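You operate a simulated robot arm through the tools that you are given. There is no shell and no other tool.

You are at the controls of a simulated two-armed robot. One attempt, no reset.

JOB
Clamp the small brown frame and wipe the smear off its glass.
Fine: use the orange pad, damped in the water tin; pad back, lid on the water tin, clamp open again. What is to be rubbed or washed off counts as gone when no trace of it is left.

It is judged by the outcome, as a careful person would: the job done as asked, and still so three seconds after it is handed in. It fails if anything else is knocked over, pushed out of place, dropped, spilled or broken. Lids that push on must go on centred and level and be pressed home; caps that screw on are set level and turned clockwise until they are tight.

ROBOT AND FRAMES
Two 7-joint arms with fingered hands on one trunk that stands fixed in place. Base frame: the origin is at the foot of the trunk, x ahead of it, y to its left, z up. Readings come in cm, degrees, newtons and seconds.
The left shoulder is at [4.2, 16.3, 106.1], the right one opposite. Each reaches about 121.5 cm from its shoulder. Payload 4 kg a hand.
Tool frame (each hand has its own): the origin (TCP) lies between the finger pads and is the grasp point; the fingertips stand 3.6 cm ahead of it; z points along the fingers, y is the line along which they close. The gripper opens to 12.4 cm; its body begins 4.2 cm behind the TCP. The gripper is a hand of 4 fingers: y runs from the thumb to the fingers, the wrist lies at [-1.5, -9.9, -18.9] in the tool frame, and closing takes about 1.5 s.
Orientation is that of the tool frame in the base frame, as [roll, pitch, yaw] about the fixed x, y, z axes, in that order (R = Rz(yaw) Ry(pitch) Rx(roll)). With the fingers straight down and the wrist toward the robot, the tool's x, y and z point along [0, 1, 0], [1, 0, 0] and [0, 0, -1] of the base frame.

CONTROLS
- The arms move only by the tool move_arm. It takes "left_commands", "right_commands" or both (then of equal length, played together; a hand with none holds still); each is one flat list of numbers, 6 for each row, row after row: the shift along the tool's x, y, z in cm, then the turn, a rotation vector about the tool's x, y, z in degrees. In form: [tx, ty, tz, wx, wy, wz, tx, ty, tz, wx, wy, wz, ...]. A call has 1 to 20 rows; each row is the pose to reach, as a shift and turn from the pose commanded when the call began, along the tool's axes at that moment. "left_grip" and "right_grip" are, for a hand that has rows, the gripper command, from -1 (fully open) to 1 (shut), values between in proportion, set as the call begins (left out, the last holds). Each row takes 0.2 s and may step no farther than 5 cm and 8.6 degrees from the row before; otherwise, or with a gripper value out of range, the whole call is refused. A pose out of reach is approached as far as the arm can. The call stops where the force on the tool passes 40 N (or 10 N more than at its start, if that is more) or the arm is blocked; 0.2 s more then pass. The fingers move at their own pace (about 4.5 cm/s each) and stop on an object; they squeeze with about 26 N. The grip force told is the motor's: it shows also when the fingers shut on nothing. Time passes only in rows, and 0.2 s behind the last, so rows that repeat a pose let the fingers close. The reply holds the time, the measured pose of the TCP, the force on the tool along the base axes, the opening and the grip force, in the units named above and with some noise, with the torque about the TCP (base axes, N m) and any sound that the robot's microphone picked up.
- Cameras (640 x 400 px; columns grow to the right, rows downward): "scene" is now at [14.03, 4.98, 131.15]; the picture's right is [0.53, -0.84, -0.08], its down [-0.35, -0.13, -0.93] and it looks along [0.78, 0.52, -0.36] (base axes); focal length 295 px, centre (320, 200). "left" rides on the left gripper at [-7.5, -8.6, -12.3] in its tool frame; the picture's right is [-0.70, -0.34, 0.63], its down [0.65, -0.68, 0.35] and it looks along [0.32, 0.65, 0.69] (tool axes); focal length 275 px, centre (320, 200). "right" rides on the right gripper at [7.5, -8.6, -12.3] in its tool frame; the picture's right is [-0.70, 0.34, -0.63], its down [-0.65, -0.68, 0.35] and it looks along [-0.32, 0.65, 0.69] (tool axes); focal length 275 px, centre (320, 200). There is no depth. A picture from a camera that has moved, and an enlarged one, comes with that camera's place and axes in the base frame and with its lens.
- get_image(camera): a new picture of that camera. The clock stands still meanwhile.
- move_column(by): moves the trunk up (or, below 0, down) by that many cm; the arms and the scene camera ride with it, the base frame stays. It gives what a move gives, with no picture.
- move_fingers(index, middle, ring, thumb_bend, thumb_turn, hand): sets how far each is bent, from 0 (flat) to 1 (curled in); at 0.3 the hand is open as for a grip, at 0.7 the pads meet at the TCP. One left out holds its place. A second passes; each finger stops where it meets its share of the squeeze, and holds until it gets a number again. A gripper value or a shape takes the hand back. It gives what a move gives, with no picture; readings hold the bend of each and the force on the fingers (four entries, about 0 where the hand has none), thumb and palm. thumb_turn goes from beside the hand (0) to across from the fingers (1), as for a grip.
- grasp_type(shape, hand): the hand has 4 fingers and takes this shape, open, in about a second: jaw (thumb against the fingers, like two jaws); tri (thumb and two fingers); tip (a fingertip pinch); poke (one finger out to press); point (the index stretched); flat (the hand flat); cup (the hand cupped); fist (a fist). The gripper value then closes the fingers along that shape, each until it touches; the sizes above hold for jaw. It gives what a move gives, with no picture.
- aim_head(pan, tilt): turns the head with the scene camera to pan (to the left, within 86 degrees either way) and tilt (down, from -29 to 69), counted from straight ahead of the robot (the tilt from the chest, where the trunk bows). It gives what a move gives.
- close_up(camera, box): a new picture of the part [left, top, right, bottom] of that camera's present view, enlarged. The clock stands still meanwhile.
- close_job(): hands the job in; it is judged then, once.

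Places have to be worked out from the pictures, the camera data and where the tool is seen. Open the grippers and draw the arms clear of the work before you hand the job in, unless the task says otherwise.

The tools are called after "Request:" as a command line: name --argument value ..., lists and objects as JSON in quotes. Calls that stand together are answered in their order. move_arm: Moves the arms, as the interface text tells. Its arguments: {"type":"object","properties":{"left_commands":{"type":"array","items":{"type":"number"}},"left_grip":{"type":"number"},"right_commands":{"type":"array","items":{"type":"number"}},"right_grip":{"type":"number"}},"required":[]} The other tools are called the same way: move_column (by) moves the trunk up or down; grasp_type (shape, hand) gives the hand a shape; move_fingers (index, middle, ring, thumb_bend, thumb_turn, hand) moves the fingers one by one; aim_head (pan, tilt) turns the head that bears the scene camera; get_image (camera) takes a picture; close_up (camera, box) takes an enlarged picture of a part of a camera's view; close_job () hands the job in.

At the start:

```text
time: 0.0
left_position: [52.38, 72.93, 114.89]
left_ee_rot: [-180.0, 0.1, 90.2]
left_ft_force: [-0.2, -0.2, 0.3]
left_torque: [0.03, -0.02, 0.0]
left_grip_width: 12.34
left_grasp_force: 0.1
left_shape: jaw
left_bend: [0.3, 0.3, 0.3, 0.3, 0.98]
left_finger forces: [0.0, 0.0, 0.1, 0.0, 0.0, 0.1]
right_position: [83.2, 8.15, 114.38]
right_ee_rot: [180.0, 0.1, 89.9]
right_ft_force: [0.2, 0.6, 0.7]
right_torque: [0.03, 0.01, 0.03]
right_grip_width: 12.34
right_grasp_force: 0.2
right_shape: jaw
right_bend: [0.3, 0.3, 0.3, 0.3, 0.98]
right_finger forces: [0.0, 0.0, 0.0, 0.1, 0.0, 0.0]
trunk travel left (down, up): [-22.5, 25.3]
head pan, tilt (commanded): [32.3, 13.6]
```

scene: 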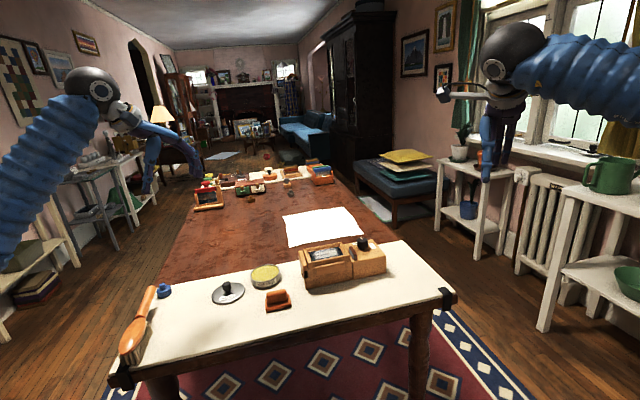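
right: 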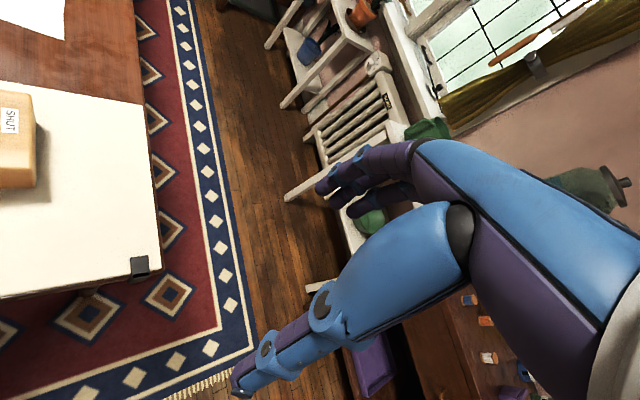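
left: 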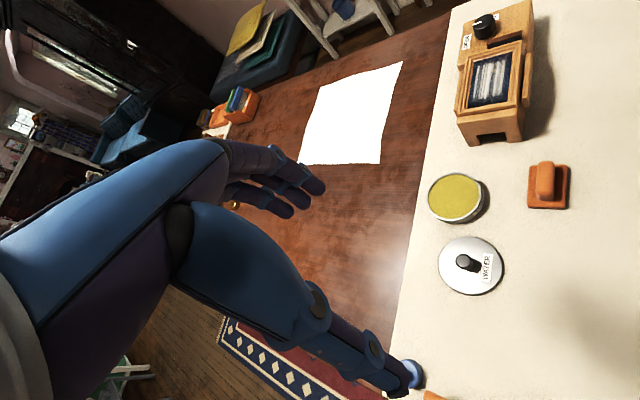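

I start with enlarged views of the work area to see the clamp, frame, pad, tin and lid.

Request:
close_up --camera "scene" --box '[200, 220, 460, 382]'

Request:
close_up --camera "left" --box '[400, 0, 640, 150]'

Request:
close_up --camera "left" --box '[400, 140, 640, 290]'

Request:
close_up --camera "right" --box '[0, 60, 240, 210]'

```text
2.46 times, centred on (330, 301) of scene
camera zoom: at [14.03, 4.98, 131.15], right [0.53, -0.84, -0.08], down [-0.35, -0.13, -0.93], along [0.78, 0.52, -0.36], focal length 727 px, centre (295, -49)
```

zoom: 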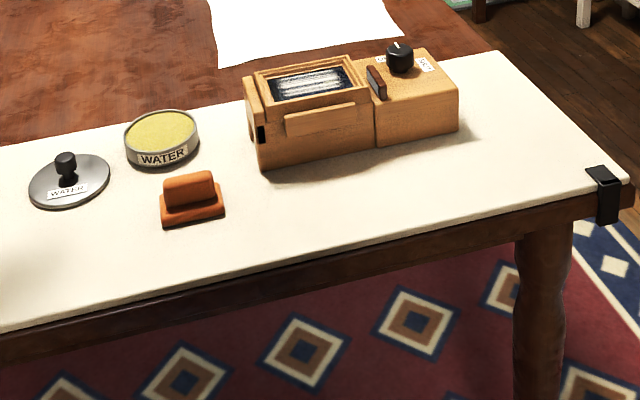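

```text
2.67 times, centred on (520, 75) of left
camera zoom: at [43.87, 65.47, 127.12], right [-0.34, -0.7, -0.63], down [-0.68, 0.64, -0.35], along [0.65, 0.32, -0.69], focal length 734 px, centre (-213, 533)
```

zoom: 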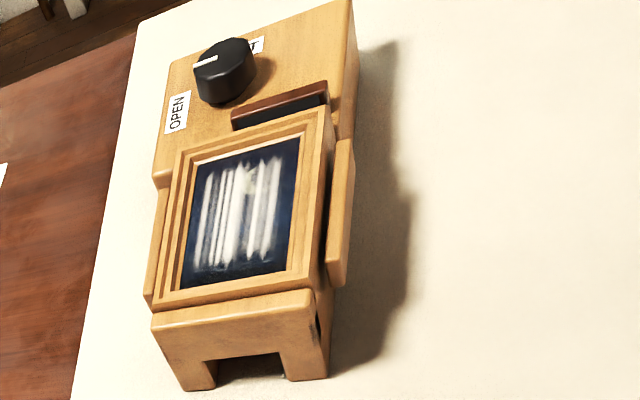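

```text
2.67 times, centred on (520, 215) of left
camera zoom: at [43.87, 65.47, 127.12], right [-0.34, -0.7, -0.63], down [-0.68, 0.64, -0.35], along [0.65, 0.32, -0.69], focal length 734 px, centre (-213, 160)
```

zoom: 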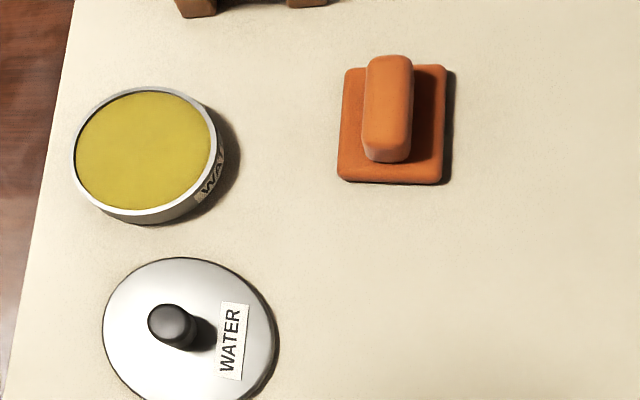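

```text
2.67 times, centred on (120, 135) of right
camera zoom: at [74.52, 15.78, 126.56], right [0.34, -0.7, 0.63], down [-0.68, -0.65, -0.35], along [0.65, -0.32, -0.69], focal length 734 px, centre (853, 373)
```

zoom: 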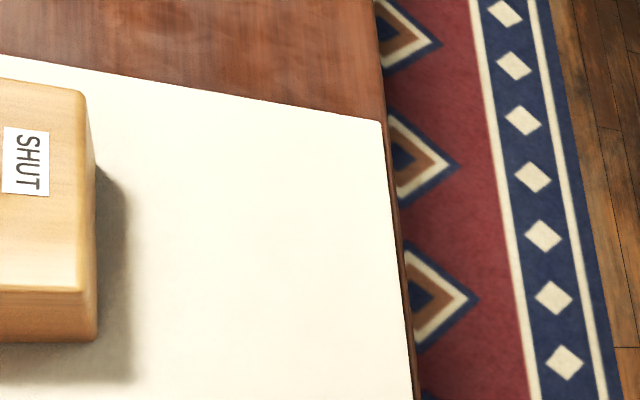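

The clamp's knob points at OPEN with its top near (88, 40, 85); the pad is near (61, 53), the tin near (68, 64) and the lid near (58.6, 70), with the table at about z 75. I bring the right hand over the knob, still high, to get a closer view.

Request:
move_arm --right_commands '[3.5, 0, 1.5, 0, 0, 0, 7, 0, 3, 0, 0, 0, 10.5, 0, 4.5, 0, 0, 0, 14, 0, 6, 0, 0, 0, 17.5, 0, 7.5, 0, 0, 0, 21, 0, 9, 0, 0, 0, 24.5, 0, 10.5, 0, 0, 0, 28, 0, 12, 0, 0, 0]'

Request:
get_image --camera "right"

Request:
get_image --camera "scene"

```text
time: 1.8
left_position: [52.41, 73.08, 114.71]
left_ee_rot: [179.9, 0.1, 90.0]
left_ft_force: [-0.2, -0.3, 0.1]
left_torque: [0.0, 0.01, -0.01]
left_grip_width: 12.34
left_grasp_force: 0.0
left_shape: jaw
left_bend: [0.3, 0.3, 0.3, 0.3, 0.98]
left_finger forces: [0.0, 0.1, 0.0, 0.0, 0.0, 0.1]
right_position: [83.26, 36.23, 102.54]
right_ee_rot: [-179.9, 0.1, 90.0]
right_ft_force: [0.2, -1.1, -0.6]
right_torque: [0.0, 0.01, -0.01]
right_grip_width: 12.37
right_grasp_force: 0.0
right_shape: jaw
right_bend: [0.3, 0.3, 0.3, 0.3, 0.98]
right_finger forces: [0.1, 0.1, 0.1, 0.1, 0.0, 0.0]
trunk travel left (down, up): [-22.5, 25.3]
head pan, tilt (commanded): [32.3, 13.6]
```

```text
taken
camera right: at [74.63, 43.89, 114.61], right [0.34, -0.7, 0.63], down [-0.68, -0.64, -0.35], along [0.65, -0.32, -0.69], focal length 275 px, centre (320, 200)
```

right: 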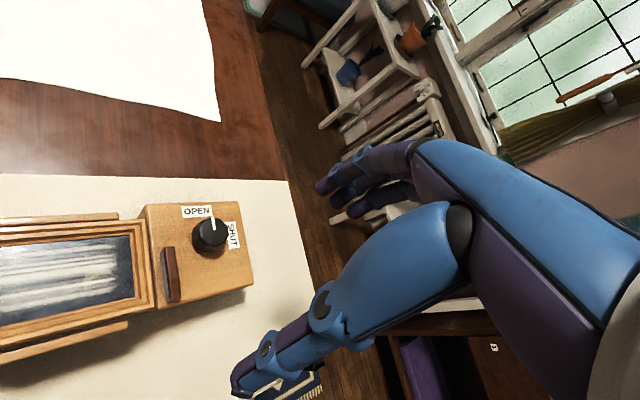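

```text
taken
camera scene: at [14.03, 5.11, 131.14], right [0.53, -0.84, -0.08], down [-0.35, -0.13, -0.93], along [0.78, 0.52, -0.36], focal length 295 px, centre (320, 200)
```

scene: 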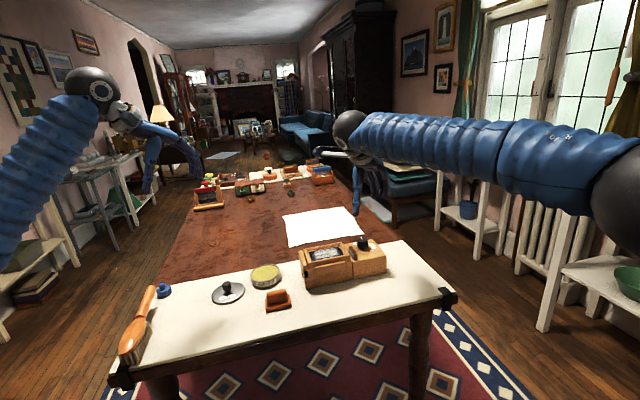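

The right camera now shows the clamp clearly: knob between OPEN and SHUT labels. I enlarge it.

Request:
close_up --camera "right" --box '[0, 170, 280, 345]'

Request:
close_up --camera "right" --box '[150, 185, 270, 260]'

Request:
close_up --camera "scene" --box '[280, 220, 408, 300]'

```text
2.29 times, centred on (140, 258) of right
camera zoom: at [74.63, 43.89, 114.61], right [0.34, -0.7, 0.63], down [-0.68, -0.64, -0.35], along [0.65, -0.32, -0.69], focal length 629 px, centre (731, 69)
```

zoom: 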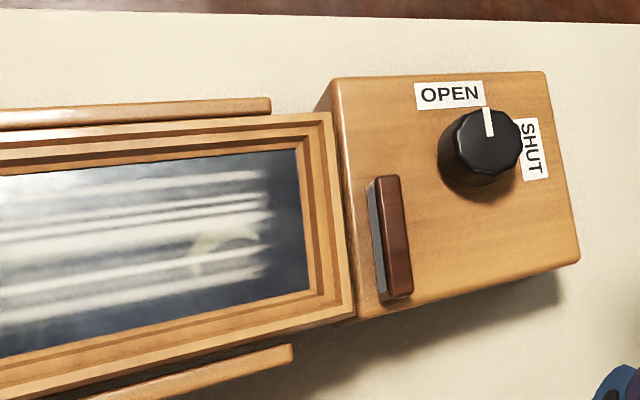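

```text
5.33 times, centred on (210, 222) of right
camera zoom: at [74.63, 43.89, 114.61], right [0.34, -0.7, 0.63], down [-0.68, -0.64, -0.35], along [0.65, -0.32, -0.69], focal length 1468 px, centre (907, 80)
```

zoom: 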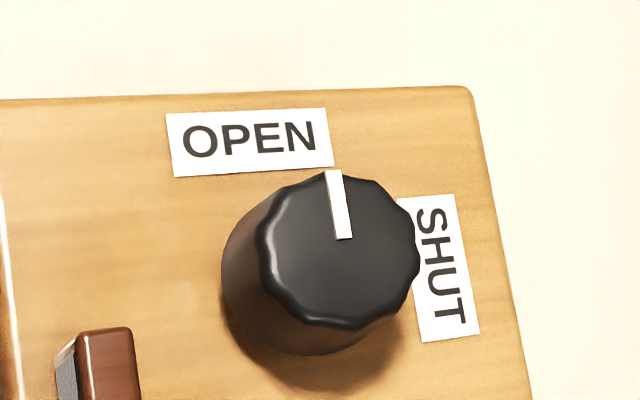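

```text
5.00 times, centred on (344, 260) of scene
camera zoom: at [14.03, 5.11, 131.14], right [0.53, -0.84, -0.08], down [-0.35, -0.13, -0.93], along [0.78, 0.52, -0.36], focal length 1477 px, centre (200, -100)
```

zoom: 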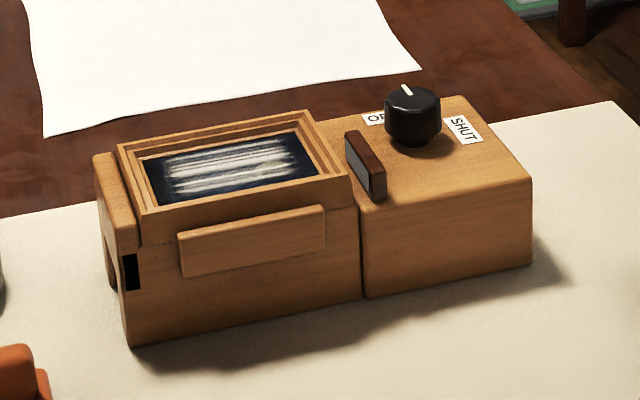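

The knob top is at about (88.1, 40.1, 85), the clamp lies at about -45° yaw, and OPEN→SHUT is a quarter turn clockwise. I turn the right hand 60° counter-clockwise and place it over the knob, high, with fingers half closed.

Request:
move_arm --right_commands '[0.5, 0.6, 0.5, 0, 0, -7.5, 1.0, 1.2, 1, 0, 0, -15, 1.5, 1.8, 1.5, 0, 0, -22.5, 2.0, 2.4, 2, 0, 0, -30, 2.5, 3.0, 3, 0, 0, -37.5, 3.0, 3.6, 4, 0, 0, -45, 3.5, 4.2, 5, 0, 0, -52.5, 3.87, 4.84, 6.0, 0, 0, -60, 3.87, 4.84, 6.0, 0, 0, -60]' --right_grip -0.1

Request:
get_image --camera "right"

Request:
close_up --camera "scene" --box '[270, 170, 430, 270]'

```text
time: 3.8
left_position: [52.36, 73.03, 114.81]
left_ee_rot: [-180.0, 0.0, 90.1]
left_ft_force: [-0.2, 0.7, -0.3]
left_torque: [-0.01, 0.01, -0.03]
left_grip_width: 12.35
left_grasp_force: 0.0
left_shape: jaw
left_bend: [0.3, 0.3, 0.3, 0.3, 0.98]
left_finger forces: [0.0, 0.1, 0.1, 0.0, 0.1, 0.0]
right_position: [87.04, 39.49, 98.05]
right_ee_rot: [-180.0, 0.0, 138.8]
right_ft_force: [0.0, 0.1, -0.5]
right_torque: [-0.01, 0.01, 0.0]
right_grip_width: 6.84
right_grasp_force: 0.1
right_shape: jaw
right_bend: [0.39, 0.43, 0.42, 0.54, 0.99]
right_finger forces: [0.0, 0.0, 0.1, 0.1, 0.1, 0.0]
right hand out of reach, approached as far as the arm can: row 7, 8, 9
trunk travel left (down, up): [-22.5, 25.3]
head pan, tilt (commanded): [32.3, 13.6]
```

```text
taken
camera right: at [75.71, 38.07, 110.07], right [0.75, -0.2, 0.63], down [0.04, -0.94, -0.35], along [0.66, 0.28, -0.69], focal length 275 px, centre (320, 200)
```

right: 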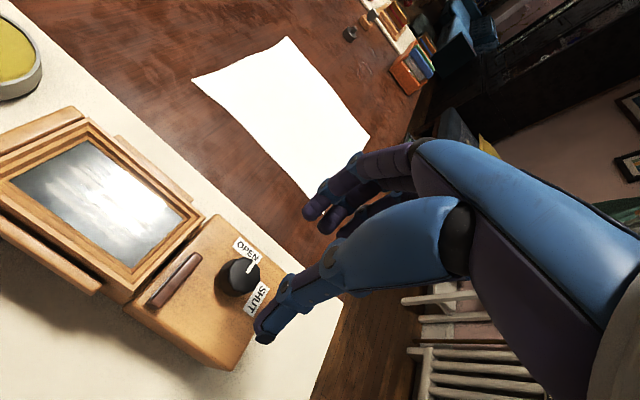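

```text
4.00 times, centred on (350, 220) of scene
camera zoom: at [14.03, 4.99, 131.15], right [0.53, -0.84, -0.08], down [-0.35, -0.13, -0.93], along [0.78, 0.52, -0.36], focal length 1182 px, centre (200, 120)
```

zoom: 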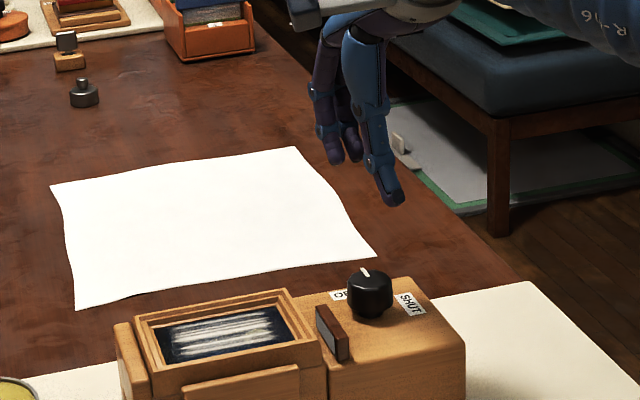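

The hand stopped near 49° of yaw, which seems to be that arm's limit here. I send a small return turn to find which commanded pose the controller now counts from.

Request:
move_arm --right_commands '[0, 0, 0, 0, 0, 3, 0, 0, 0, 0, 0, 3]'

```text
time: 4.4
left_position: [52.36, 73.05, 114.81]
left_ee_rot: [180.0, 0.0, 90.1]
left_ft_force: [-0.5, -0.4, 0.1]
left_torque: [0.02, 0.0, 0.03]
left_grip_width: 12.35
left_grasp_force: 0.1
left_shape: jaw
left_bend: [0.3, 0.3, 0.3, 0.3, 0.98]
left_finger forces: [0.0, 0.0, 0.0, 0.0, 0.0, 0.0]
right_position: [87.0, 39.53, 97.82]
right_ee_rot: [179.9, 0.0, 135.7]
right_ft_force: [-0.3, -0.1, -0.5]
right_torque: [0.03, 0.0, 0.0]
right_grip_width: 6.83
right_grasp_force: 0.1
right_shape: jaw
right_bend: [0.39, 0.43, 0.42, 0.54, 0.99]
right_finger forces: [0.0, 0.0, 0.0, 0.1, 0.0, 0.1]
trunk travel left (down, up): [-22.5, 25.3]
head pan, tilt (commanded): [32.3, 13.6]
```

Commands count from the achieved pose, and the hand is now at 45.7°, aligned with the OPEN pointer. At this safe height I test whether the arm can turn the full 90° clockwise over the knob.

Request:
move_arm --right_commands '[-0.39, 1.18, 0, 0, 0, 8, -0.39, 1.18, 0, 0, 0, 16, -0.39, 1.18, 0, 0, 0, 24, -0.39, 1.18, 0, 0, 0, 32, -0.39, 1.18, 0, 0, 0, 40, -0.39, 1.18, 0, 0, 0, 48, -0.39, 1.18, 0, 0, 0, 56, -0.39, 1.18, 0, 0, 0, 64, -0.39, 1.18, 0, 0, 0, 72, -0.39, 1.18, 0, 0, 0, 80, -0.39, 1.18, 0, 0, 0, 88, -0.39, 1.18, 0, 0, 0, 92]'

Request:
get_image --camera "right"

```text
time: 7.0
left_position: [52.48, 73.19, 114.61]
left_ee_rot: [-179.9, 0.1, 90.1]
left_ft_force: [-0.4, -0.3, -0.6]
left_torque: [-0.08, -0.01, -0.01]
left_grip_width: 12.38
left_grasp_force: 0.1
left_shape: jaw
left_bend: [0.3, 0.3, 0.3, 0.3, 0.98]
left_finger forces: [0.0, 0.1, 0.1, 0.0, 0.0, 0.0]
right_position: [85.51, 32.12, 99.07]
right_ee_rot: [180.0, 0.2, 45.2]
right_ft_force: [0.0, 0.3, 0.2]
right_torque: [-0.05, 0.02, 0.0]
right_grip_width: 6.81
right_grasp_force: 0.1
right_shape: jaw
right_bend: [0.39, 0.44, 0.42, 0.54, 0.99]
right_finger forces: [0.1, 0.0, 0.0, 0.0, 0.0, 0.0]
right hand out of reach, approached as far as the arm can: row 6, 7, 8, 9, 10, 11, 12
trunk travel left (down, up): [-22.5, 25.3]
head pan, tilt (commanded): [32.3, 13.6]
```

```text
taken
camera right: at [84.72, 43.7, 111.11], right [-0.25, -0.73, 0.64], down [-0.94, 0.02, -0.34], along [0.24, -0.68, -0.69], focal length 275 px, centre (320, 200)
```

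right: 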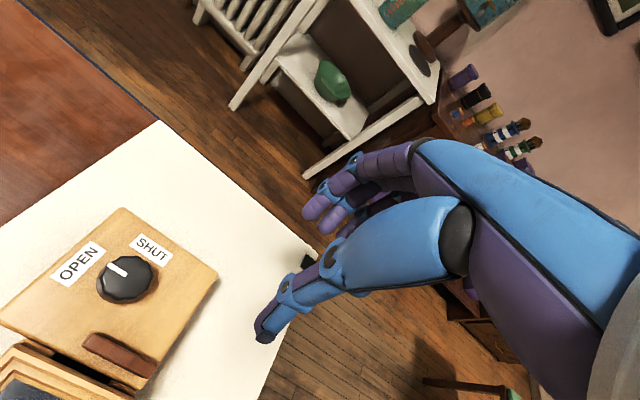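

The right arm runs out of reach past the middle of that turn, but the left arm has reach to spare there. I withdraw the right hand up and back to its side, well clear.

Request:
move_arm --right_commands '[-2, 1, -3, 0, 0, 0, -5, 2.5, -5.5, 0, 0, -5, -8.5, 4.5, -8, 0, 0, -10, -12, 6.5, -10, 0, 0, -15, -15.5, 8.5, -11.5, 0, 0, -20, -19, 10.5, -13, 0, 0, -25, -22.5, 12.5, -14, 0, 0, -30, -26, 14.5, -15, 0, 0, -35, -29.5, 16.5, -15, 0, 0, -40, -33, 18.5, -15, 0, 0, -45]' --right_grip -1

Request:
get_image --camera "scene"

```text
time: 9.2
left_position: [52.22, 72.73, 114.98]
left_ee_rot: [-180.0, -0.1, 90.1]
left_ft_force: [-0.4, 0.0, 0.3]
left_torque: [0.02, 0.03, -0.01]
left_grip_width: 12.36
left_grasp_force: 0.1
left_shape: jaw
left_bend: [0.3, 0.3, 0.3, 0.3, 0.98]
left_finger forces: [0.0, 0.1, 0.0, 0.0, 0.0, 0.0]
right_position: [74.42, -4.37, 114.17]
right_ee_rot: [-180.0, -0.1, 88.9]
right_ft_force: [0.5, -0.3, -0.6]
right_torque: [0.01, -0.04, 0.0]
right_grip_width: 12.37
right_grasp_force: 0.0
right_shape: jaw
right_bend: [0.3, 0.3, 0.3, 0.3, 0.98]
right_finger forces: [0.1, 0.0, 0.1, 0.0, 0.0, 0.1]
trunk travel left (down, up): [-22.5, 25.3]
head pan, tilt (commanded): [32.3, 13.6]
```

```text
taken
camera scene: at [13.99, 4.82, 131.17], right [0.53, -0.84, -0.08], down [-0.35, -0.13, -0.93], along [0.77, 0.52, -0.36], focal length 295 px, centre (320, 200)
```

scene: 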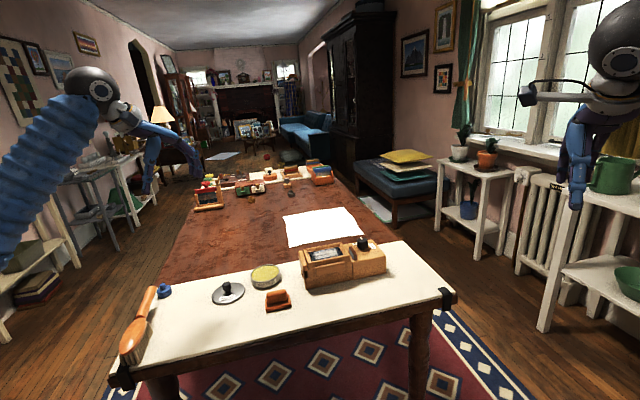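

Right arm is clear. Now I bring the left hand over the knob at a safe height, turned 45° so its closing line matches the OPEN pointer, fingers half closed.

Request:
move_arm --left_commands '[-2.75, 3.0, 1.2, 0, 0, -3.75, -5.5, 6.0, 2.4, 0, 0, -7.5, -8.2, 9.0, 3.6, 0, 0, -11.25, -11, 12, 4.8, 0, 0, -15, -13.7, 15, 6, 0, 0, -18.75, -16.4, 17.9, 7.2, 0, 0, -22.5, -19.2, 20.9, 8.5, 0, 0, -26.25, -21.9, 23.9, 9.8, 0, 0, -30, -24.7, 26.9, 11.1, 0, 0, -33.75, -27.4, 29.9, 12.4, 0, 0, -37.5, -30.1, 32.8, 13.7, 0, 0, -41.25, -32.7, 35.8, 15, 0, 0, -45, -32.7, 35.8, 15, 0, 0, -45]' --left_grip -0.1

Request:
get_image --camera "left"

Request:
close_up --camera "scene" --box '[240, 160, 432, 280]'

```text
time: 12.0
left_position: [88.1, 40.33, 100.04]
left_ee_rot: [-179.9, 0.0, 135.0]
left_ft_force: [-1.1, 0.5, -0.6]
left_torque: [0.0, -0.01, -0.04]
left_grip_width: 6.86
left_grasp_force: 0.0
left_shape: jaw
left_bend: [0.39, 0.43, 0.42, 0.54, 0.99]
left_finger forces: [0.1, 0.1, 0.0, 0.0, 0.1, 0.0]
right_position: [74.43, -4.31, 114.18]
right_ee_rot: [179.9, 0.0, 88.9]
right_ft_force: [0.4, 0.3, -0.1]
right_torque: [0.0, -0.03, -0.01]
right_grip_width: 12.39
right_grasp_force: 0.1
right_shape: jaw
right_bend: [0.3, 0.3, 0.3, 0.3, 0.98]
right_finger forces: [0.1, 0.0, 0.0, 0.1, 0.0, 0.0]
trunk travel left (down, up): [-22.5, 25.3]
head pan, tilt (commanded): [32.3, 13.6]
```

```text
taken
camera left: at [87.42, 28.95, 112.21], right [0.26, -0.73, -0.63], down [-0.94, -0.03, -0.35], along [0.24, 0.68, -0.69], focal length 275 px, centre (320, 200)
```

left: 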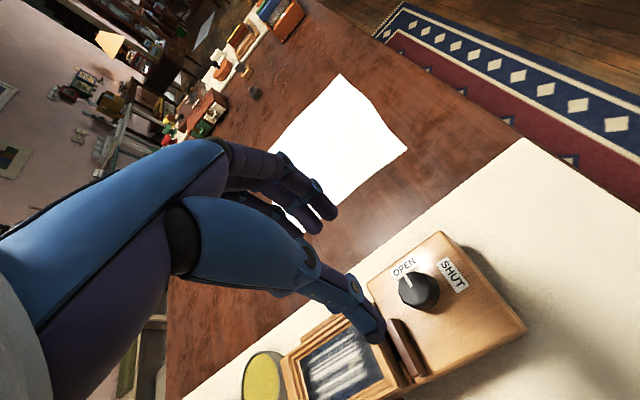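

```text
3.33 times, centred on (336, 220) of scene
camera zoom: at [13.92, 4.99, 131.18], right [0.53, -0.84, -0.08], down [-0.34, -0.13, -0.93], along [0.78, 0.52, -0.36], focal length 985 px, centre (267, 133)
```

zoom: 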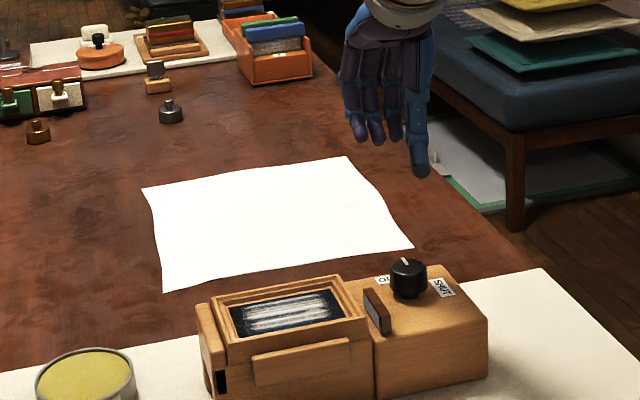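

The left hand reached (88.1, 40.3, 100) at 45° without trouble; its picture puts the knob at about (88.25, 39.9). I go down to just above the knob with the thumb and fingers straddling it.

Request:
move_arm --left_commands '[-0.41, -0.2, 3, 0, 0, 0, -0.41, -0.2, 6, 0, 0, 0, -0.41, -0.2, 9, 0, 0, 0, -0.41, -0.2, 10.5, 0, 0, 0, -0.41, -0.2, 10.5, 0, 0, 0]'

Request:
get_image --camera "left"

Request:
close_up --camera "scene" --box '[296, 200, 424, 280]'

```text
time: 13.2
left_position: [88.39, 39.78, 89.51]
left_ee_rot: [180.0, 0.0, 135.1]
left_ft_force: [0.1, -0.7, -0.4]
left_torque: [0.04, 0.0, 0.0]
left_grip_width: 6.86
left_grasp_force: 0.0
left_shape: jaw
left_bend: [0.39, 0.43, 0.42, 0.54, 0.99]
left_finger forces: [0.1, 0.0, 0.0, 0.0, 0.1, 0.0]
right_position: [74.43, -4.41, 114.15]
right_ee_rot: [-180.0, 0.0, 88.8]
right_ft_force: [0.1, -0.3, 0.4]
right_torque: [0.0, -0.01, 0.02]
right_grip_width: 12.38
right_grasp_force: 0.0
right_shape: jaw
right_bend: [0.3, 0.3, 0.3, 0.3, 0.98]
right_finger forces: [0.1, 0.1, 0.1, 0.2, 0.0, 0.0]
trunk travel left (down, up): [-22.5, 25.3]
head pan, tilt (commanded): [32.3, 13.6]
```

```text
taken
camera left: at [87.68, 28.49, 101.63], right [0.25, -0.73, -0.63], down [-0.94, -0.03, -0.35], along [0.24, 0.68, -0.69], focal length 275 px, centre (320, 200)
```

left: 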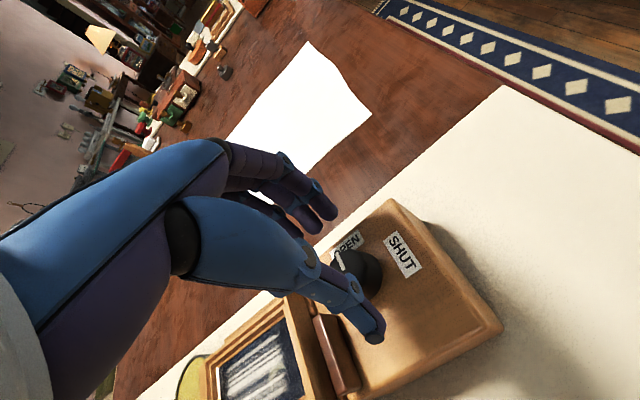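

```text
5.00 times, centred on (360, 240) of scene
camera zoom: at [14.03, 4.95, 131.16], right [0.53, -0.84, -0.08], down [-0.35, -0.13, -0.93], along [0.78, 0.52, -0.36], focal length 1477 px, centre (120, 0)
```

zoom: 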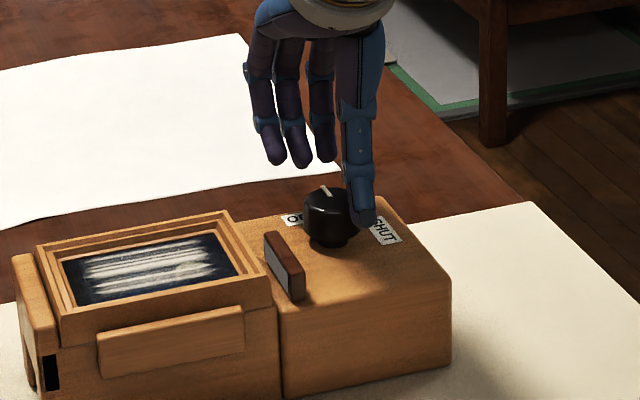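

Thumb and fingers straddle the knob evenly. I lower 2.9 cm so the tips sit just above the block, then close on the knob.

Request:
move_arm --left_commands '[-0.05, 0.0, 1, 0, 0, 0, -0.05, 0.0, 2, 0, 0, 0, -0.05, 0.0, 2.9, 0, 0, 0, -0.05, 0.0, 2.9, 0, 0, 0]'

Request:
close_up --camera "scene" --box '[296, 200, 424, 280]'

Request:
close_up --camera "left" --box '[200, 150, 440, 300]'

```text
time: 14.2
left_position: [88.35, 39.81, 86.56]
left_ee_rot: [-180.0, 0.0, 135.2]
left_ft_force: [-0.4, -0.3, -0.8]
left_torque: [-0.01, 0.0, 0.01]
left_grip_width: 6.85
left_grasp_force: 0.1
left_shape: jaw
left_bend: [0.39, 0.43, 0.42, 0.54, 0.99]
left_finger forces: [0.0, 0.0, 0.0, 0.0, 0.0, 0.0]
right_position: [74.46, -4.38, 114.08]
right_ee_rot: [-180.0, 0.0, 88.8]
right_ft_force: [0.2, -0.3, 0.2]
right_torque: [-0.01, 0.0, -0.05]
right_grip_width: 12.37
right_grasp_force: 0.0
right_shape: jaw
right_bend: [0.3, 0.3, 0.3, 0.3, 0.98]
right_finger forces: [0.0, 0.1, 0.0, 0.1, 0.1, 0.0]
trunk travel left (down, up): [-22.5, 25.3]
head pan, tilt (commanded): [32.3, 13.6]
```

```text
5.00 times, centred on (360, 240) of scene
camera zoom: at [14.02, 4.94, 131.16], right [0.53, -0.84, -0.08], down [-0.35, -0.13, -0.93], along [0.78, 0.52, -0.36], focal length 1477 px, centre (120, 0)
```

zoom: 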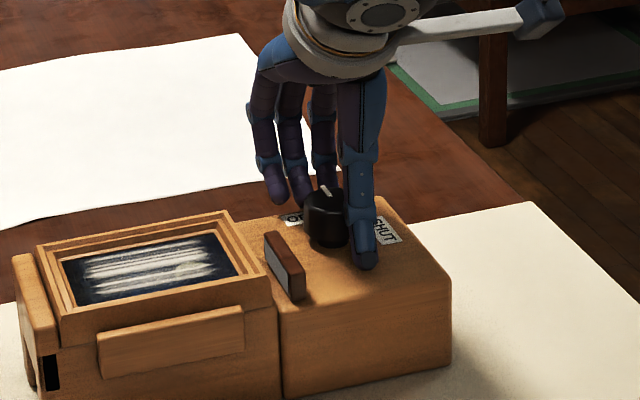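

```text
2.67 times, centred on (320, 225) of left
camera zoom: at [87.71, 28.46, 98.75], right [0.26, -0.73, -0.63], down [-0.94, -0.03, -0.35], along [0.24, 0.68, -0.69], focal length 734 px, centre (320, 133)
```

zoom: 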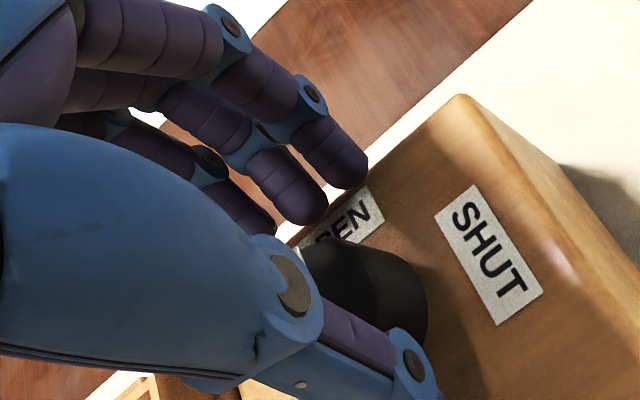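

Clear of the block and around the knob. I close the hand on the knob, holding still.

Request:
move_arm --left_commands '[0, 0, 0, 0, 0, 0, 0, 0, 0, 0, 0, 0, 0, 0, 0, 0, 0, 0, 0, 0, 0, 0, 0, 0, 0, 0, 0, 0, 0, 0, 0, 0, 0, 0, 0, 0, 0, 0, 0, 0, 0, 0]' --left_grip 1

Request:
close_up --camera "scene" --box '[296, 200, 424, 280]'

Request:
close_up --camera "left" --box '[200, 150, 440, 300]'

```text
time: 15.8
left_position: [88.42, 39.8, 86.56]
left_ee_rot: [180.0, 0.0, 135.0]
left_ft_force: [-2.5, -6.0, 2.0]
left_torque: [0.16, -0.23, 0.0]
left_grip_width: 3.91
left_grasp_force: 25.7
left_shape: jaw
left_bend: [0.61, 0.58, 0.66, 0.57, 0.99]
left_finger forces: [12.0, 8.5, 2.1, 0.1, 26.8, 0.1]
right_position: [74.48, -4.5, 114.09]
right_ee_rot: [-180.0, 0.0, 88.8]
right_ft_force: [-0.1, 0.1, -0.9]
right_torque: [0.0, -0.02, 0.0]
right_grip_width: 12.38
right_grasp_force: 0.1
right_shape: jaw
right_bend: [0.3, 0.3, 0.3, 0.3, 0.98]
right_finger forces: [0.0, 0.0, 0.1, 0.0, 0.0, 0.0]
trunk travel left (down, up): [-22.5, 25.3]
head pan, tilt (commanded): [32.3, 13.6]
```

```text
5.00 times, centred on (360, 240) of scene
camera zoom: at [14.01, 4.9, 131.16], right [0.53, -0.84, -0.08], down [-0.35, -0.13, -0.93], along [0.78, 0.52, -0.36], focal length 1477 px, centre (120, 0)
```

zoom: 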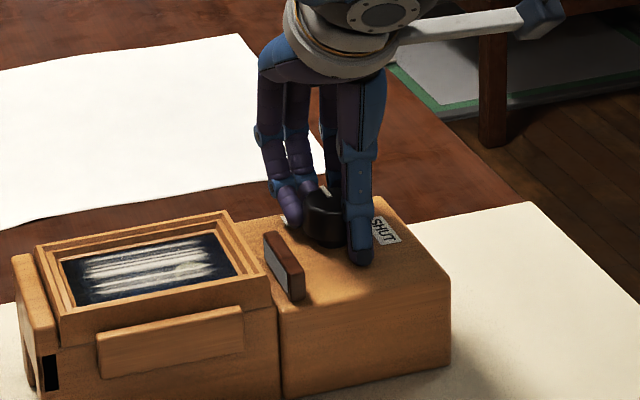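

```text
2.67 times, centred on (320, 225) of left
camera zoom: at [87.69, 28.39, 98.77], right [0.25, -0.73, -0.63], down [-0.94, -0.03, -0.35], along [0.24, 0.68, -0.69], focal length 734 px, centre (320, 133)
```

zoom: 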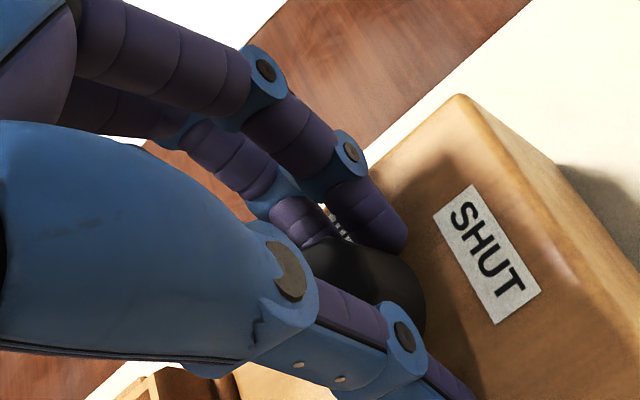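

The grip holds the knob (3.9 cm wide, 26 N). I turn it clockwise 40° first and check.

Request:
move_arm --left_commands '[0, 0, 0, 0, 0, 8, 0, 0, 0, 0, 0, 16, 0, 0, 0, 0, 0, 24, 0, 0, 0, 0, 0, 32, 0, 0, 0, 0, 0, 40]'

Request:
close_up --camera "scene" --box '[296, 200, 424, 280]'

Request:
close_up --camera "left" --box '[200, 150, 440, 300]'

```text
time: 17.0
left_position: [88.23, 39.76, 86.59]
left_ee_rot: [180.0, 0.0, 94.9]
left_ft_force: [-16.8, -10.1, 3.1]
left_torque: [-0.08, 0.02, 0.15]
left_grip_width: 3.91
left_grasp_force: 26.2
left_shape: jaw
left_bend: [0.61, 0.6, 0.71, 0.57, 0.96]
left_finger forces: [11.4, 6.1, 0.0, 0.0, 35.2, 0.1]
right_position: [74.35, -4.44, 114.3]
right_ee_rot: [180.0, 0.0, 88.8]
right_ft_force: [-0.3, 0.2, 0.2]
right_torque: [0.02, 0.01, 0.01]
right_grip_width: 12.4
right_grasp_force: 0.1
right_shape: jaw
right_bend: [0.3, 0.3, 0.3, 0.3, 0.98]
right_finger forces: [0.0, 0.0, 0.0, 0.0, 0.1, 0.0]
trunk travel left (down, up): [-22.5, 25.3]
head pan, tilt (commanded): [32.3, 13.6]
```

```text
5.00 times, centred on (360, 240) of scene
camera zoom: at [13.88, 4.9, 131.17], right [0.53, -0.84, -0.08], down [-0.34, -0.13, -0.93], along [0.78, 0.52, -0.36], focal length 1477 px, centre (120, 0)
```

zoom: 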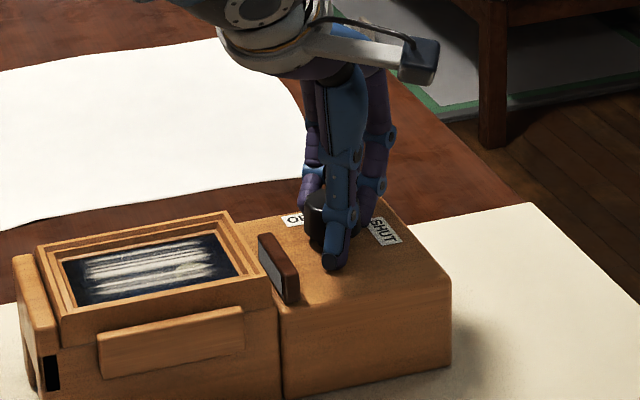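

```text
2.67 times, centred on (320, 225) of left
camera zoom: at [80.42, 31.53, 98.8], right [-0.28, -0.72, -0.63], down [-0.73, 0.58, -0.35], along [0.62, 0.37, -0.69], focal length 734 px, centre (320, 133)
```

zoom: 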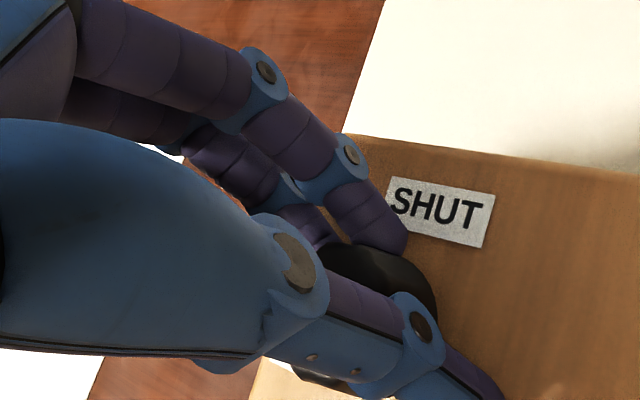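

The knob turned and the brown jaw moved toward the frame; the thumb is pressing harder than the fingers, so I shift back slightly while continuing the turn.

Request:
move_arm --left_commands '[-0.05, -0.2, 0, 0, 0, 4, -0.1, -0.3, 0, 0, 0, 12, -0.1, -0.3, 0, 0, 0, 20, -0.1, -0.3, 0, 0, 0, 28, -0.1, -0.3, 0, 0, 0, 36]'

Request:
close_up --camera "scene" --box '[296, 200, 424, 280]'

Request:
close_up --camera "left" --box '[200, 150, 440, 300]'

```text
time: 18.2
left_position: [87.98, 39.55, 86.57]
left_ee_rot: [-179.9, 0.0, 59.0]
left_ft_force: [-15.4, -6.6, 5.7]
left_torque: [-0.26, 0.06, 0.08]
left_grip_width: 3.84
left_grasp_force: 25.7
left_shape: jaw
left_bend: [0.61, 0.6, 0.71, 0.57, 0.95]
left_finger forces: [14.3, 6.5, 0.0, 0.1, 32.6, 0.0]
right_position: [74.26, -4.37, 114.27]
right_ee_rot: [180.0, 0.0, 88.8]
right_ft_force: [-1.2, -0.4, 0.4]
right_torque: [-0.01, 0.02, -0.01]
right_grip_width: 12.37
right_grasp_force: 0.1
right_shape: jaw
right_bend: [0.3, 0.3, 0.3, 0.3, 0.98]
right_finger forces: [0.0, 0.0, 0.0, 0.0, 0.0, 0.0]
trunk travel left (down, up): [-22.5, 25.3]
head pan, tilt (commanded): [32.3, 13.6]
```

```text
5.00 times, centred on (360, 240) of scene
camera zoom: at [13.86, 4.92, 131.18], right [0.53, -0.84, -0.08], down [-0.34, -0.13, -0.93], along [0.78, 0.52, -0.36], focal length 1477 px, centre (120, 0)
```

zoom: 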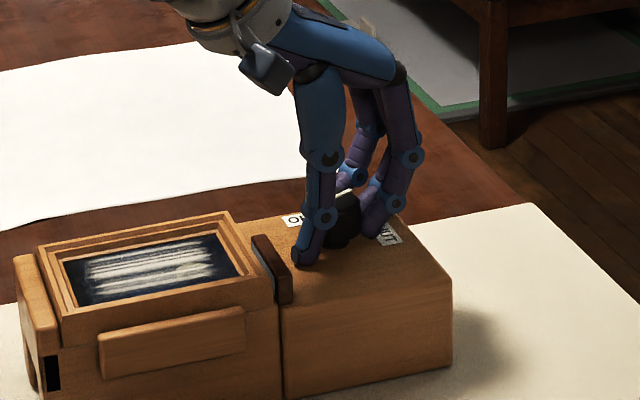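

```text
2.67 times, centred on (320, 225) of left
camera zoom: at [76.8, 37.66, 98.82], right [-0.65, -0.42, -0.63], down [-0.25, 0.9, -0.35], along [0.72, -0.06, -0.69], focal length 734 px, centre (320, 133)
```

zoom: 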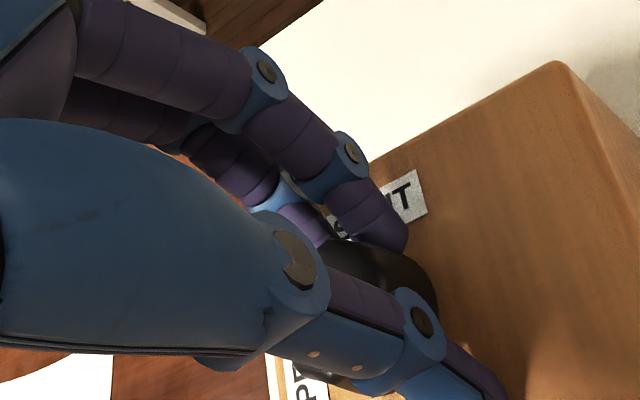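

The jaw is nearly at the frame after 76° of turn. I turn the remaining ~16° and check where the pointer ends.

Request:
move_arm --left_commands '[0, -0.1, 0, 0, 0, 5, 0, -0.1, 0, 0, 0, 10, 0, -0.1, 0, 0, 0, 15]'

Request:
close_up --camera "scene" --box '[296, 200, 424, 280]'

Request:
close_up --camera "left" --box '[200, 150, 440, 300]'

```text
time: 19.0
left_position: [87.84, 39.77, 86.57]
left_ee_rot: [180.0, -0.1, 44.0]
left_ft_force: [-19.7, -9.0, 6.9]
left_torque: [-0.35, 0.13, 0.07]
left_grip_width: 3.83
left_grasp_force: 25.7
left_shape: jaw
left_bend: [0.61, 0.6, 0.71, 0.57, 0.95]
left_finger forces: [16.2, 6.8, 0.0, 0.0, 32.5, 0.1]
right_position: [74.27, -4.51, 114.31]
right_ee_rot: [-179.9, 0.0, 88.8]
right_ft_force: [0.7, -0.3, -0.9]
right_torque: [-0.02, 0.02, 0.01]
right_grip_width: 12.36
right_grasp_force: 0.1
right_shape: jaw
right_bend: [0.3, 0.3, 0.3, 0.3, 0.98]
right_finger forces: [0.0, 0.0, 0.0, 0.2, 0.0, 0.0]
trunk travel left (down, up): [-22.5, 25.3]
head pan, tilt (commanded): [32.3, 13.6]
```

```text
5.00 times, centred on (360, 240) of scene
camera zoom: at [13.84, 4.88, 131.18], right [0.53, -0.84, -0.08], down [-0.34, -0.13, -0.93], along [0.78, 0.52, -0.36], focal length 1477 px, centre (120, 0)
```

zoom: 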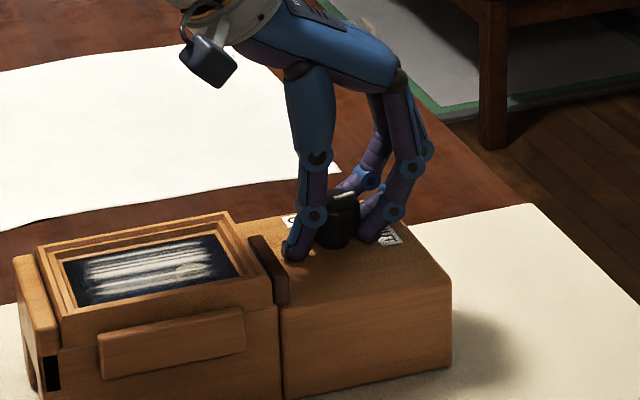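

```text
2.67 times, centred on (320, 225) of left
camera zoom: at [76.56, 40.69, 98.84], right [-0.73, -0.24, -0.63], down [-0.01, 0.94, -0.34], along [0.68, -0.25, -0.69], focal length 734 px, centre (320, 133)
```

zoom: 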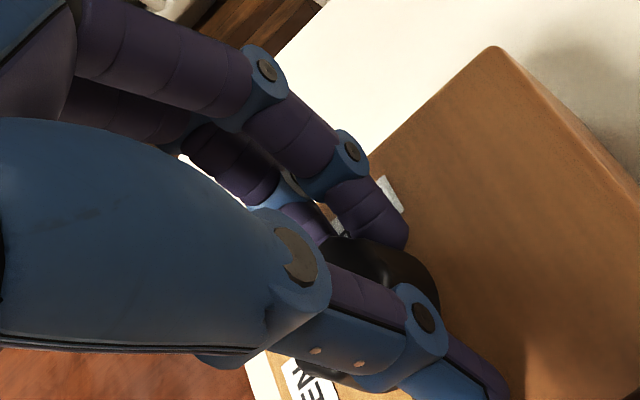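

The jaw looks shut against the frame. I open the fingers and lift to view the pointer.

Request:
move_arm --left_commands '[0, 0, 0, 0, 0, 0, 0, 0, 0, 0, 0, 0, 0, 0, 0, 0, 0, 0, 0, 0, 0, 0, 0, 0, 0, 0, 0, 0, 0, 0, 0, 0, -2, 0, 0, 0, 0, 0, -5, 0, 0, 0, 0, 0, -9, 0, 0, 0]' --left_grip -0.2

Request:
close_up --camera "scene" --box '[296, 200, 424, 280]'

Request:
close_up --camera "left" --box '[280, 200, 520, 350]'

```text
time: 20.8
left_position: [87.94, 39.62, 95.83]
left_ee_rot: [180.0, 0.0, 44.0]
left_ft_force: [-0.5, 0.3, 0.5]
left_torque: [0.01, 0.0, 0.01]
left_grip_width: 7.41
left_grasp_force: 0.2
left_shape: jaw
left_bend: [0.38, 0.42, 0.4, 0.53, 0.99]
left_finger forces: [0.0, 0.0, 0.1, 0.0, 0.1, 0.1]
right_position: [74.35, -4.45, 114.22]
right_ee_rot: [180.0, -0.1, 88.8]
right_ft_force: [-0.4, -0.1, 0.9]
right_torque: [0.01, 0.03, 0.0]
right_grip_width: 12.35
right_grasp_force: 0.1
right_shape: jaw
right_bend: [0.3, 0.3, 0.3, 0.3, 0.98]
right_finger forces: [0.0, 0.0, 0.1, 0.0, 0.1, 0.0]
trunk travel left (down, up): [-22.5, 25.3]
head pan, tilt (commanded): [32.3, 13.6]
```

```text
5.00 times, centred on (360, 240) of scene
camera zoom: at [13.94, 4.89, 131.18], right [0.53, -0.84, -0.08], down [-0.34, -0.13, -0.93], along [0.78, 0.52, -0.36], focal length 1477 px, centre (120, 0)
```

zoom: 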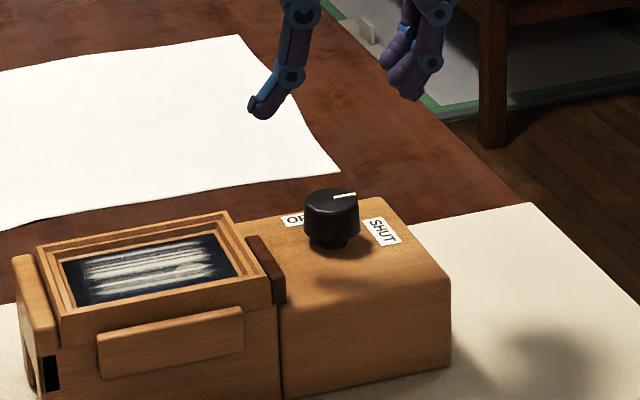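

```text
2.67 times, centred on (400, 275) of left
camera zoom: at [76.61, 40.55, 107.98], right [-0.73, -0.24, -0.63], down [-0.01, 0.94, -0.34], along [0.68, -0.25, -0.69], focal length 734 px, centre (107, 0)
```

zoom: 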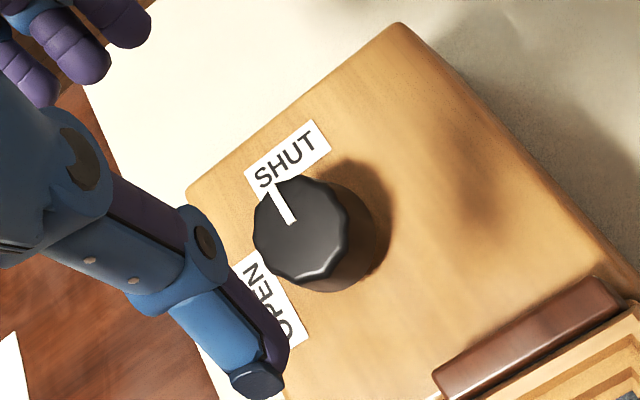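

The pointer is on SHUT and the jaw is tight against the frame. Next I swing the left hand (staying high) over to the orange pad near (61, 53) and turn it to 45°, across the pad's handle.

Request:
move_arm --left_commands '[0, 0, -3, 0, 0, -4, -1, -2.8, -4, 0, 0, -12, -2, -5.7, -4, 0, 0, -20, -3, -8.5, -4, 0, 0, -28, -4, -11.4, -4, 0, 0, -36, -5, -14.2, -4, 0, 0, -44, -6, -17.1, -4, 0, 0, -52, -7, -19.9, -4, 0, 0, -60, -8, -22.7, -4, 0, 0, -68, -9, -25.6, -4, 0, 0, -76, -10, -28.4, -3, 0, 0, -84, -10, -28.4, -2, 0, 0, -91, -10, -28.4, -2, 0, 0, -91]'

Request:
get_image --camera "left"

Request:
get_image --camera "scene"

```text
time: 23.6
left_position: [61.01, 53.31, 97.58]
left_ee_rot: [-180.0, 0.1, 135.3]
left_ft_force: [-0.9, 0.6, 0.1]
left_torque: [-0.01, 0.0, 0.0]
left_grip_width: 7.44
left_grasp_force: 0.0
left_shape: jaw
left_bend: [0.38, 0.42, 0.4, 0.53, 0.99]
left_finger forces: [0.0, 0.1, 0.0, 0.0, 0.1, 0.0]
right_position: [74.45, -4.29, 114.21]
right_ee_rot: [179.9, 0.1, 88.9]
right_ft_force: [-0.1, -0.6, -0.3]
right_torque: [0.01, -0.04, -0.01]
right_grip_width: 12.38
right_grasp_force: 0.1
right_shape: jaw
right_bend: [0.3, 0.3, 0.3, 0.3, 0.98]
right_finger forces: [0.0, 0.0, 0.0, 0.0, 0.0, 0.1]
trunk travel left (down, up): [-22.5, 25.3]
head pan, tilt (commanded): [32.3, 13.6]
```

```text
taken
camera left: at [60.33, 41.95, 109.73], right [0.26, -0.73, -0.63], down [-0.94, -0.03, -0.35], along [0.23, 0.68, -0.69], focal length 275 px, centre (320, 200)
```

left: 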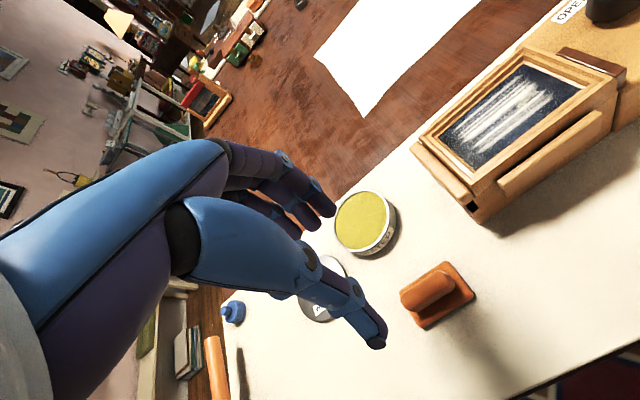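

```text
taken
camera scene: at [13.95, 5.03, 131.17], right [0.53, -0.84, -0.08], down [-0.34, -0.13, -0.93], along [0.78, 0.52, -0.36], focal length 295 px, centre (320, 200)
```

scene: 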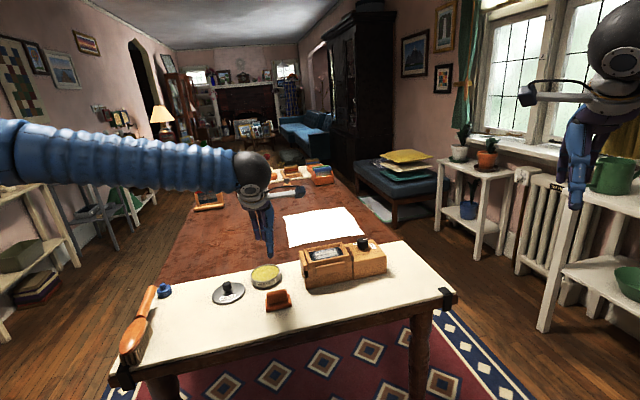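

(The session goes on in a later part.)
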